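You operate a simulated robot arm through the tools that you are given. There is no shell and no other tool. Be economical: measure what you need, move in short steps, check, and stop when the job is done.

Carry out the task below with a simulated robot arm. There is one attempt and no reset: what you move stays moved.

TASK
Turn the program dial to 3.

It is judged by the outcome, as a careful person would: the job done as asked, and still so three seconds after it is handed in. It fails if anything else is knocked over, pushed out of place, dropped, spilled or broken.

THE ROBOT
A 7-joint arm with a two-finger parallel gripper, fixed in place. Base frame: the origin is at the foot of the arm, x ahead of it, y to its left, z up; the work surface is at about z = 826. Lengths are in mm, angles in degrees, forces in N, time in s.
With the tool pointing down near the work surface it reaches from about 240 to 680 mm from the base axis. Its first joint turns from -66.0 to 66.0 degrees. Payload 2.4 kg.
Tool frame: the origin (TCP) lies between the finger pads and is the grasp point; the fingertips stand 30 mm ahead of it; z points along the fingers, y is the line along which they close. The gripper opens to 94 mm. The fingers are 28 mm wide and 10 mm thick; the gripper's body (50 by 96 mm) begins 55 mm behind the TCP.
Orientation is told as [roll, pitch, yaw] about the base's x, y, z axes, in that order, counted from this pose: with the fingers straight down and closing along the base's y, the tool's x points along the base's -x, its y along +y and its z along -z.

THE INTERFACE
- The arm moves only by the tool play_rows. Its argument "deltas" is a list of rows, each a list of 2 entries, a list of its own where there are three numbers: the shift along the tool's x, y, z in mm, then the turn, a rotation vector about the tool's x, y, z in degrees. In form: [[[dx, dy, dz], [ax, ay, az]], ...]. A call has 1 to 8 rows; each row shifts and turns the commanded pose from where the row before left it, along the tool's axes as they then stand. "gripper" is the closure, from 0 (fully open) to 1 (shut), set as the call begins (left out, the last holds). A row lasts 0.2 s, in which the tool goes at most 50 mm and 8.6 degrees; a call with a longer step from one row to the next is refused whole, and so is a gripper value outside its range. A pose out of reach is approached as far as the arm can. The call stops where the force on the tool passes 40 N (or 10 N more than at its start, if that is more) or the arm is blocked; 0.2 s more then pass. The fingers move at their own pace (about 153 mm/s each) and stop on an object; they squeeze with about 27 N. The grip force told is the motor's: it shows also when the fingers shut on nothing. Time passes only in rows, and 0.2 s behind the last, so rows that do not move let the fingers close. It gives the time, the measured TCP pose, the force on the tool (base axes), the opening and the grip force at its end, in the units of the frame above (readings bear some noise), and new pictures: "pictures" is both (left out), scene, wrist or none.
- Cameras (640 x 400 px; columns grow to the right, rows downward): "scene" is fixed at [35, 466.1, 1460.3]; the picture's right is [-0.81, -0.59, 0.00], its down [-0.25, 0.35, -0.90] and it looks along [0.53, -0.73, -0.43] (base axes); focal length 318 px, centre (320, 200). "wrist" rides on the gripper at [-37, 0, -58] in the tool frame; the picture's right is [0.00, -1.00, 0.00], its down [0.97, 0.00, -0.24] and it looks along [0.24, 0.00, 0.97] (tool axes); focal length 218 px, centre (320, 200).
- pixel_to_xyz(camera, pixels): for up to 12 pixels [column, row] of the newest picture of that camera ("zoom" is the newest enlarged one), the place [x, y, z] in the base frame of the surface seen there, good to about 2 mm. No time passes.
- enlarge(camera, box): a new picture of the part [left, top, right, bottom] of that camera's present view, enlarged. No time passes.
- hand_in(): hands the job in; it is judged then, once.

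Work in short steps. Measure before you move; look again where a grasp or a placing could have gone wrong, and mend it. You have 60 turns and 120 pictures in all, the two below and enlarged ones among them. Open the gripper and draw the arm clear of the work before you hand the job in, unless the task says otherwise; then end with one line.

The tools are called after "Request:" as name(argument=value, ...) on one line, values as JSON. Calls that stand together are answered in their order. play_rows: Moves the arm, as the interface text tells. Its arguments: {"type":"object","properties":{"deltas":{"type":"array","items":{"type":"array"}},"gripper":{"type":"number"},"pictures":{"type":"string","enum":["both","scene","wrist","none"]}},"required":["deltas"]} The other tools are called the same way: pixel_to_xyz (camera, pixels) gives the place of the surface under pixels of a picture; enlarge (camera, box) takes an enlarged picture of a part of a camera's view; hand_in () hands the job in.

At the start:

```text
t: 0.0
eef_pos: [462.4, 46.9, 1182.9]
tcp_rot: [0.0, 0.0, 0.0]
contact_force: [-0.6, -0.3, 0.5]
finger_gap: 93.8
gripper_force: 0.1
```

scene: 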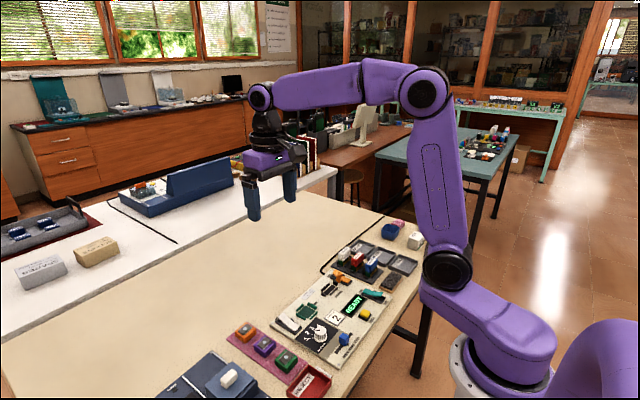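
wrist: 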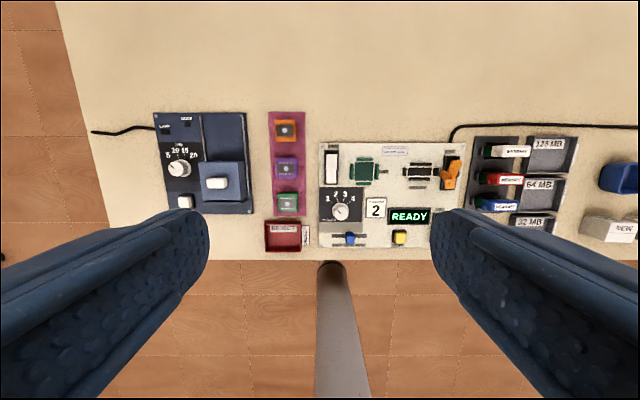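

The program dial appears to be the one at wrist pixel (341,210), marked 1 to 4. I'll enlarge it and its surroundings.

Request:
enlarge(camera="wrist", box=[300, 130, 480, 260])

Request:
enlarge(camera="scene", box=[260, 270, 400, 370])

Request:
pixel_to_xyz(camera="wrist", pixels=[[341, 211], [327, 213], [355, 215], [341, 225], [341, 191], [351, 239], [376, 207], [410, 216], [365, 170], [398, 238]])

```text
3.08 times, centred on (390, 195) of wrist
```

zoom: 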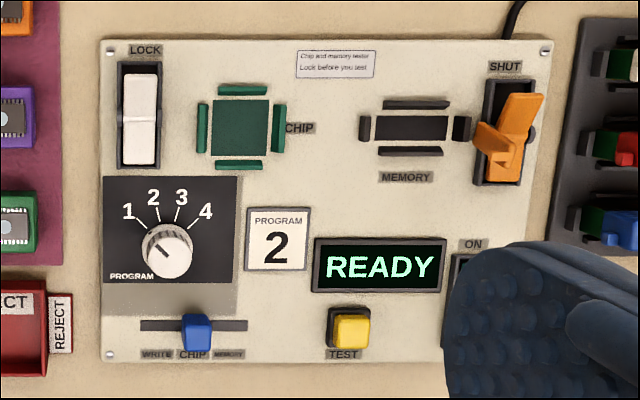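

```text
4.00 times, centred on (330, 320) of scene
```

zoom: 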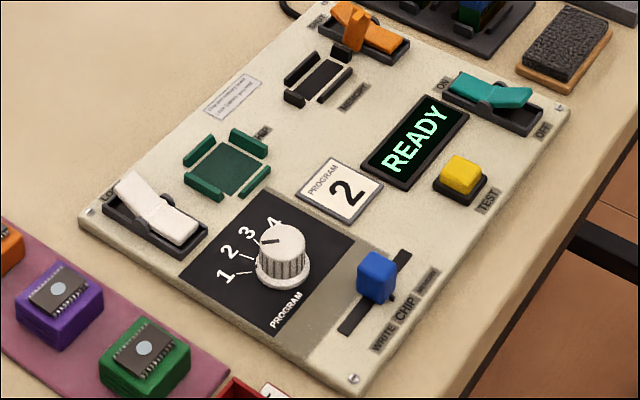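

```text
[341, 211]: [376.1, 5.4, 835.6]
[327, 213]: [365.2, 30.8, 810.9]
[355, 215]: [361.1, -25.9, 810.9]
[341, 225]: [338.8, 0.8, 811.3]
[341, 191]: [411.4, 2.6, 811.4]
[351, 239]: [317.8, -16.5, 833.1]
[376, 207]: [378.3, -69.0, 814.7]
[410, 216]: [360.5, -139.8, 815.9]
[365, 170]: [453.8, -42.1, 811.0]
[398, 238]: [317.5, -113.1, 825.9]
```

The dial is at 2, and its knob top is near (376,5,836). I'll move above it for a closer look with the gripper partly closed.

Request:
play_rows(deltas=[[[15, -7, 35], [0, 0, 0]], [[15, -7, 40], [0, 0, 0]], [[15, -7, 40], [0, 0, 0]], [[15, -8, 40], [0, 0, 0]], [[15, -7, 35], [0, 0, 0]], [[13, -7, 30], [0, 0, 0]], [[0, 0, 0], [0, 0, 0]]], gripper=0.2)

```text
t: 1.6
eef_pos: [370.6, 4.2, 961.9]
tcp_rot: [0.0, 0.0, 0.0]
contact_force: [0.1, 0.0, 0.3]
finger_gap: 75.5
gripper_force: 0.1
```

scene: 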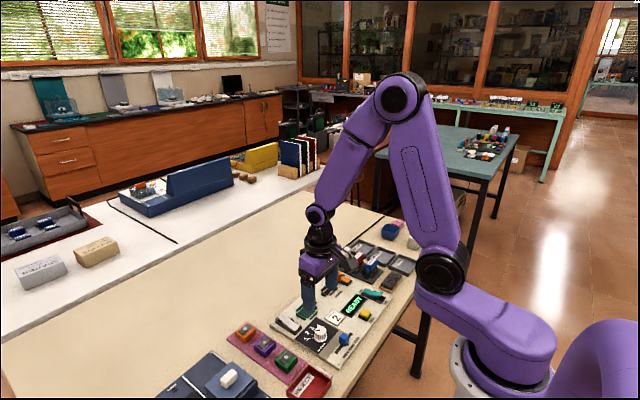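
wrist: 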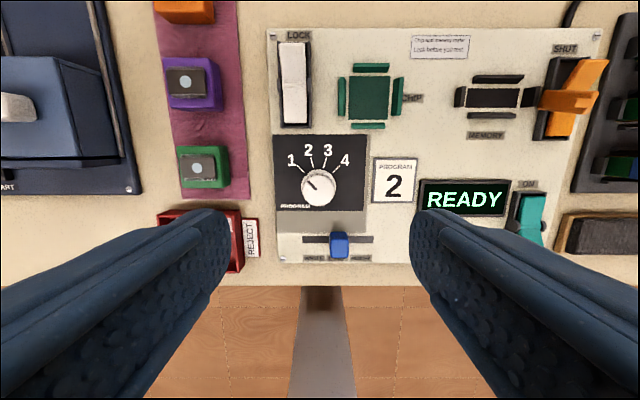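

Request:
enlarge(camera="wrist", box=[270, 130, 382, 200])

Request:
pixel_to_xyz(camera="wrist", pixels=[[318, 187], [304, 187], [332, 187], [318, 174], [318, 203], [340, 245], [291, 160], [308, 150], [328, 150], [345, 160], [295, 120], [393, 185]])

```text
5.71 times, centred on (326, 165) of wrist
```

zoom: 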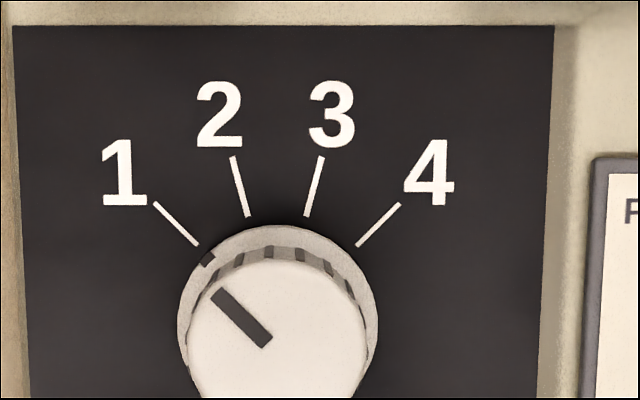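

```text
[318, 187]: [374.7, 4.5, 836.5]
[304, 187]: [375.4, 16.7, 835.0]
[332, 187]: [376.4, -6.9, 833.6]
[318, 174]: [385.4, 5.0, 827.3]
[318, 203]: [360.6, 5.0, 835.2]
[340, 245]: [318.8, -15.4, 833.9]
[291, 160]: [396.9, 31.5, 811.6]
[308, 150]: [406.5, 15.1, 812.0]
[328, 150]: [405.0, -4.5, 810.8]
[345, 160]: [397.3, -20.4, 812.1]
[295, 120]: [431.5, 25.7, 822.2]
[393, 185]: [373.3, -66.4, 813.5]
```

The pointer and the skirt mark are actually at 1, so it needs 60° clockwise. I'll get the knob's centre and size.

Request:
enlarge(camera="wrist", box=[286, 162, 350, 202])

Request:
enlarge(camera="wrist", box=[286, 165, 350, 215])

```text
10.00 times, centred on (318, 182) of wrist
```

zoom: 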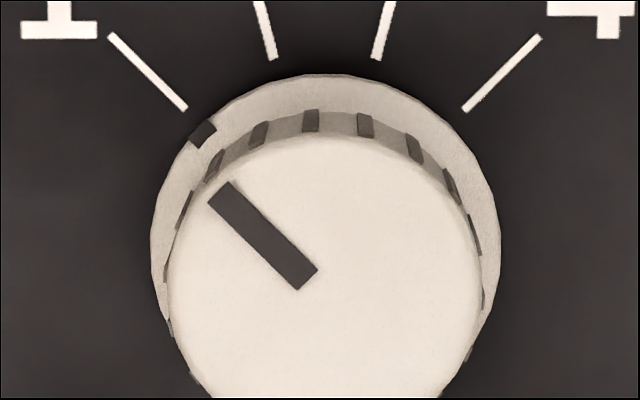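

```text
8.00 times, centred on (318, 190) of wrist
```

zoom: 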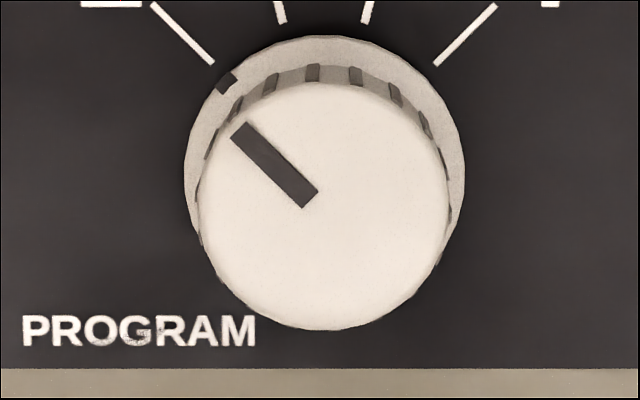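

Request:
pixel_to_xyz(camera="zoom", pixels=[[205, 205], [442, 205], [324, 90], [324, 322], [324, 205], [188, 180], [460, 180], [320, 42], [228, 80], [410, 120]])

```text
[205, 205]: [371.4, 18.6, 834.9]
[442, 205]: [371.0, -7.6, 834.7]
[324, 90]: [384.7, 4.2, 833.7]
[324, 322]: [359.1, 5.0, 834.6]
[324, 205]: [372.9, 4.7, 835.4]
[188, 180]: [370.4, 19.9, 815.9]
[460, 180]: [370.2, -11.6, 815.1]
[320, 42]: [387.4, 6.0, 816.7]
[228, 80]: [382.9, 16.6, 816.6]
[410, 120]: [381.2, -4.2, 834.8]
```

Knob centre is about (372, 4.8), grip radius 13.5, top z 835, skirt top z 816. I'll pre-turn the tool by -30° and descend to tips at about z 821, gap about 50.

Request:
play_rows(deltas=[[[-1.4, 0.6, 10], [0, 0, -7.5]], [[0, 0, 20], [0, 0, -7.5]], [[0, 0, 20], [0, 0, -7.5]], [[0, 0, 20], [0, 0, -7.5]], [[0, 0, 5], [0, 0, 0]], [[0, 0, 0], [0, 0, 0]]], gripper=0.47)

```text
t: 3.0
eef_pos: [376.8, 3.3, 889.1]
tcp_rot: [0.0, 0.1, 30.0]
contact_force: [-0.5, 0.2, 0.6]
finger_gap: 49.4
gripper_force: 0.0
```

scene: 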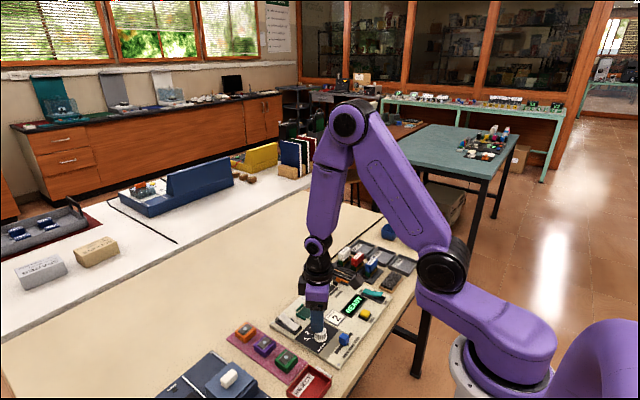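
wrist: 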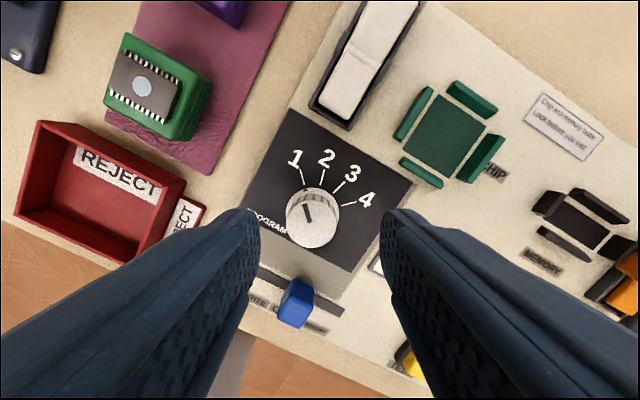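

TCP is about 4–5 mm off in x (376.8 vs 372), so I'll correct that, then descend about 38 mm.

Request:
play_rows(deltas=[[[3.5, 3.0, 0], [0, 0, 0]], [[0, 0, 13], [0, 0, 0]], [[0, 0, 13], [0, 0, 0]], [[0, 0, 12], [0, 0, 0]], [[0, 0, 0], [0, 0, 0]], [[0, 0, 0], [0, 0, 0]]])

```text
t: 4.4
eef_pos: [370.4, 6.4, 850.3]
tcp_rot: [-0.1, 0.0, 30.0]
contact_force: [-1.1, 0.7, -0.9]
finger_gap: 50.0
gripper_force: 0.1
```

scene: 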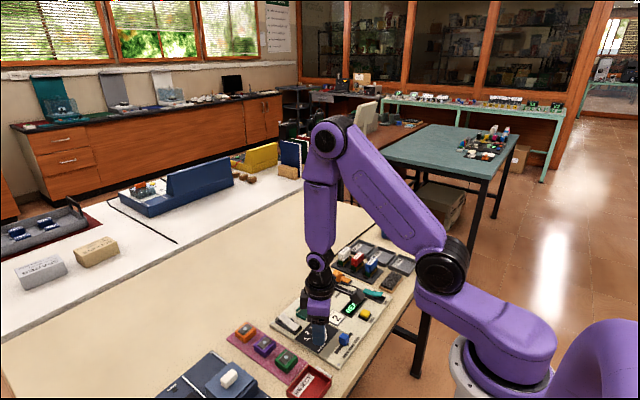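
wrist: 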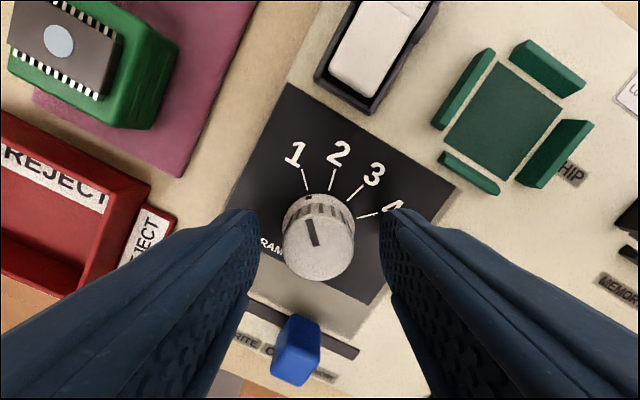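

Aligned (knob centred at column 319 between the fingers). Closing now.

Request:
play_rows(deltas=[[[0, 0, 0], [0, 0, 0]], [[0, 0, 0], [0, 0, 0]]], gripper=1, pictures="wrist")

```text
t: 5.0
eef_pos: [369.6, 6.9, 851.3]
tcp_rot: [0.1, 0.0, 30.1]
contact_force: [-3.0, 8.9, -1.7]
finger_gap: 26.9
gripper_force: 45.2
```

wrist: 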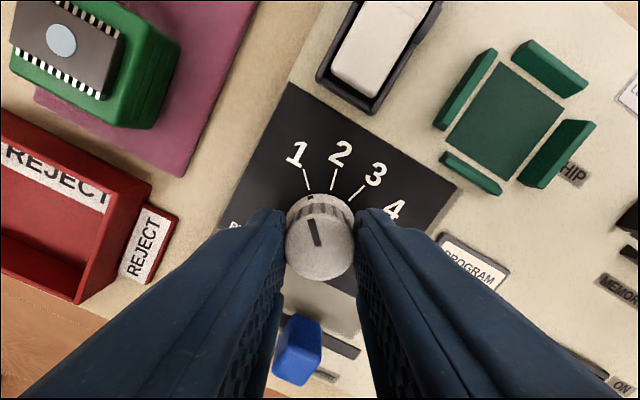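

Gripped at 26.9 mm gap, matching the knob. Turning clockwise the first 30°.

Request:
play_rows(deltas=[[[0, 0, 0], [0, 0, 6]], [[0, 0, 0], [0, 0, 6]], [[0, 0, 0], [0, 0, 6]], [[0, 0, 0], [0, 0, 6]], [[0, 0, 0], [0, 0, 6]], [[0, 0, 0], [0, 0, 0]]], pictures="wrist")

```text
t: 6.4
eef_pos: [371.5, 4.0, 851.2]
tcp_rot: [0.0, 0.0, -0.1]
contact_force: [-5.4, 3.7, 33.2]
finger_gap: 27.0
gripper_force: 44.5
```

wrist: 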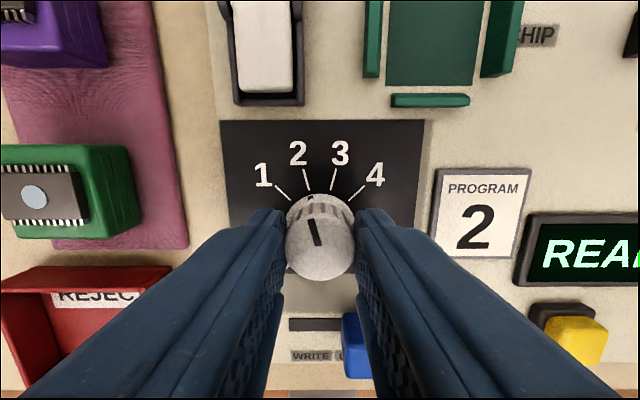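

The dial followed to 2, but there's 33 N of vertical force; I'll ease the tool up 1 mm and turn another 30°.

Request:
play_rows(deltas=[[[0, 0, -1], [0, 0, 0]], [[0, 0, 0], [0, 0, 6]], [[0, 0, 0], [0, 0, 6]], [[0, 0, 0], [0, 0, 6]], [[0, 0, 0], [0, 0, 6]], [[0, 0, 0], [0, 0, 6]], [[0, 0, 0], [0, 0, 0]]], pictures="wrist")

```text
t: 8.0
eef_pos: [371.3, 3.9, 851.9]
tcp_rot: [-0.1, 0.2, -30.1]
contact_force: [-2.0, -9.5, -32.2]
finger_gap: 27.0
gripper_force: 45.4
```

wrist: 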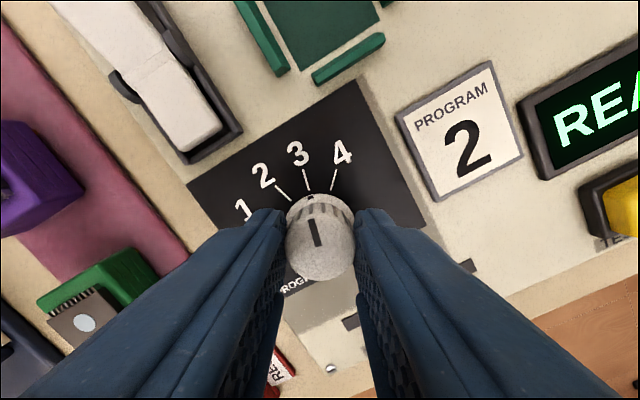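

The skirt mark now lines up with 3. Releasing to a modest gap.

Request:
play_rows(deltas=[[[0, 0, 0], [0, 0, 0]], [[0, 0, 0], [0, 0, 0]]], gripper=0.47, pictures="wrist")

Request:
play_rows(deltas=[[[0, 0, -15], [0, 0, 0]], [[0, 0, -25], [0, 0, 0]], [[0, 0, -30], [0, 0, 7.5]], [[0, 0, -30], [0, 0, 7.5]], [[-10, 0, -20], [0, 0, 7.5]], [[0, 0, -10], [0, 0, 7.5]], [[0, 0, 0], [0, 0, 0]]])

```text
t: 8.6
eef_pos: [372.0, 4.5, 850.8]
tcp_rot: [0.0, 0.0, -30.0]
contact_force: [0.3, 0.6, 0.8]
finger_gap: 49.8
gripper_force: 0.0
```

wrist: 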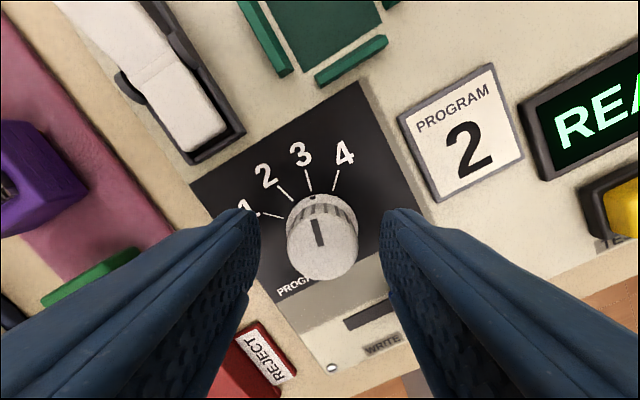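

```text
t: 10.2
eef_pos: [378.0, -1.4, 982.2]
tcp_rot: [0.0, -0.1, -60.2]
contact_force: [1.0, 0.1, 0.3]
finger_gap: 49.9
gripper_force: 0.0
```

scene: 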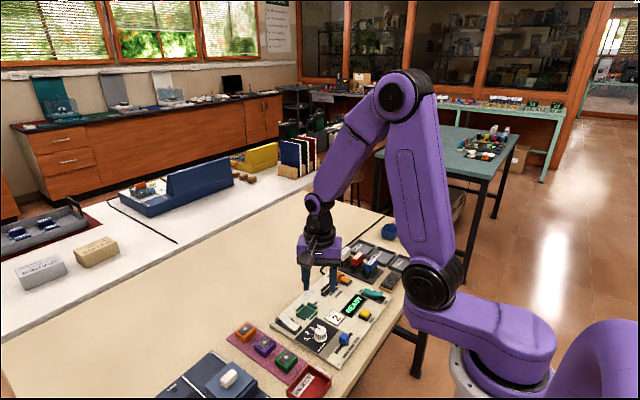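
wrist: 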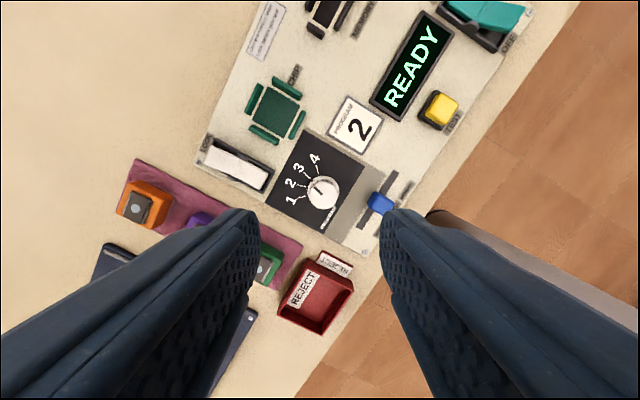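

The arm is clear. I'll check the pointer, then open fully and lift away.

Request:
enlarge(camera="wrist", box=[270, 130, 382, 230])

Request:
play_rows(deltas=[[[0, 0, -40], [0, 0, -7.5]], [[0, 0, -40], [0, 0, -7.5]], [[0, 0, -40], [0, 0, -7.5]], [[0, 0, -30], [0, 0, -7.5]], [[0, 0, 0], [0, 0, -7.5]], [[0, 0, 0], [0, 0, -7.5]], [[0, 0, 0], [0, 0, -7.5]], [[0, 0, 0], [0, 0, -7.5]]], gripper=0)

```text
4.00 times, centred on (326, 180) of wrist
```

zoom: 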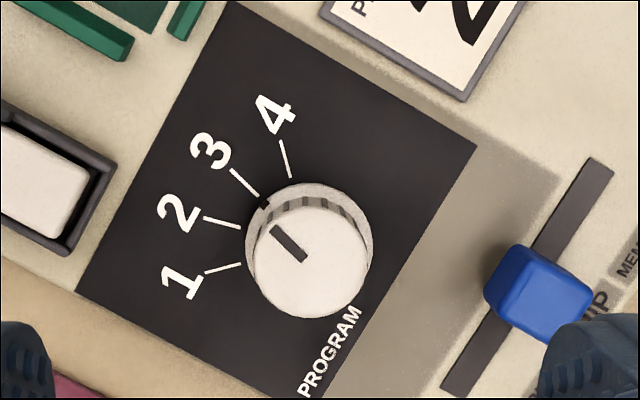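

```text
t: 12.0
eef_pos: [377.4, -1.9, 1131.6]
tcp_rot: [-0.1, 0.0, 0.1]
contact_force: [0.0, 0.1, -0.2]
finger_gap: 93.8
gripper_force: 0.1
```

scene: 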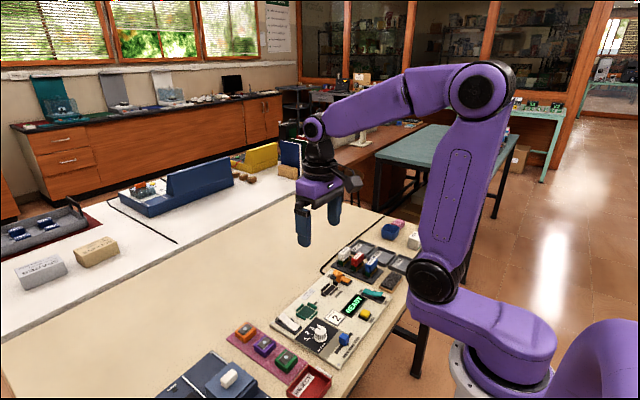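
wrist: 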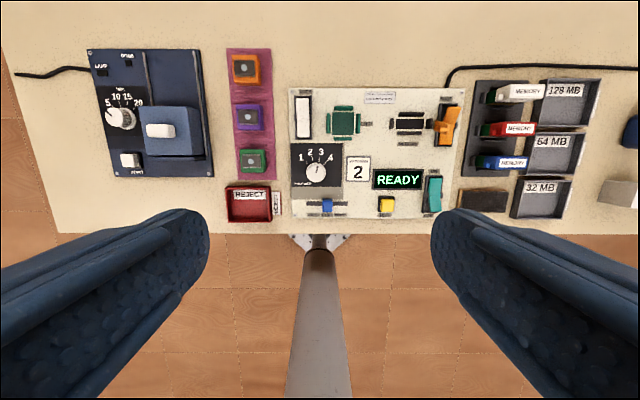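

The pointer and skirt mark line up with the 3 tick, nothing else has moved, and the arm is clear. Handing in.

Request:
hand_in()

```text
The job is handed in.
```

I turned the program dial from 1 to 3. Its pointer lines up with the 3 mark, nothing else was disturbed, and the gripper is open and clear of the panel.
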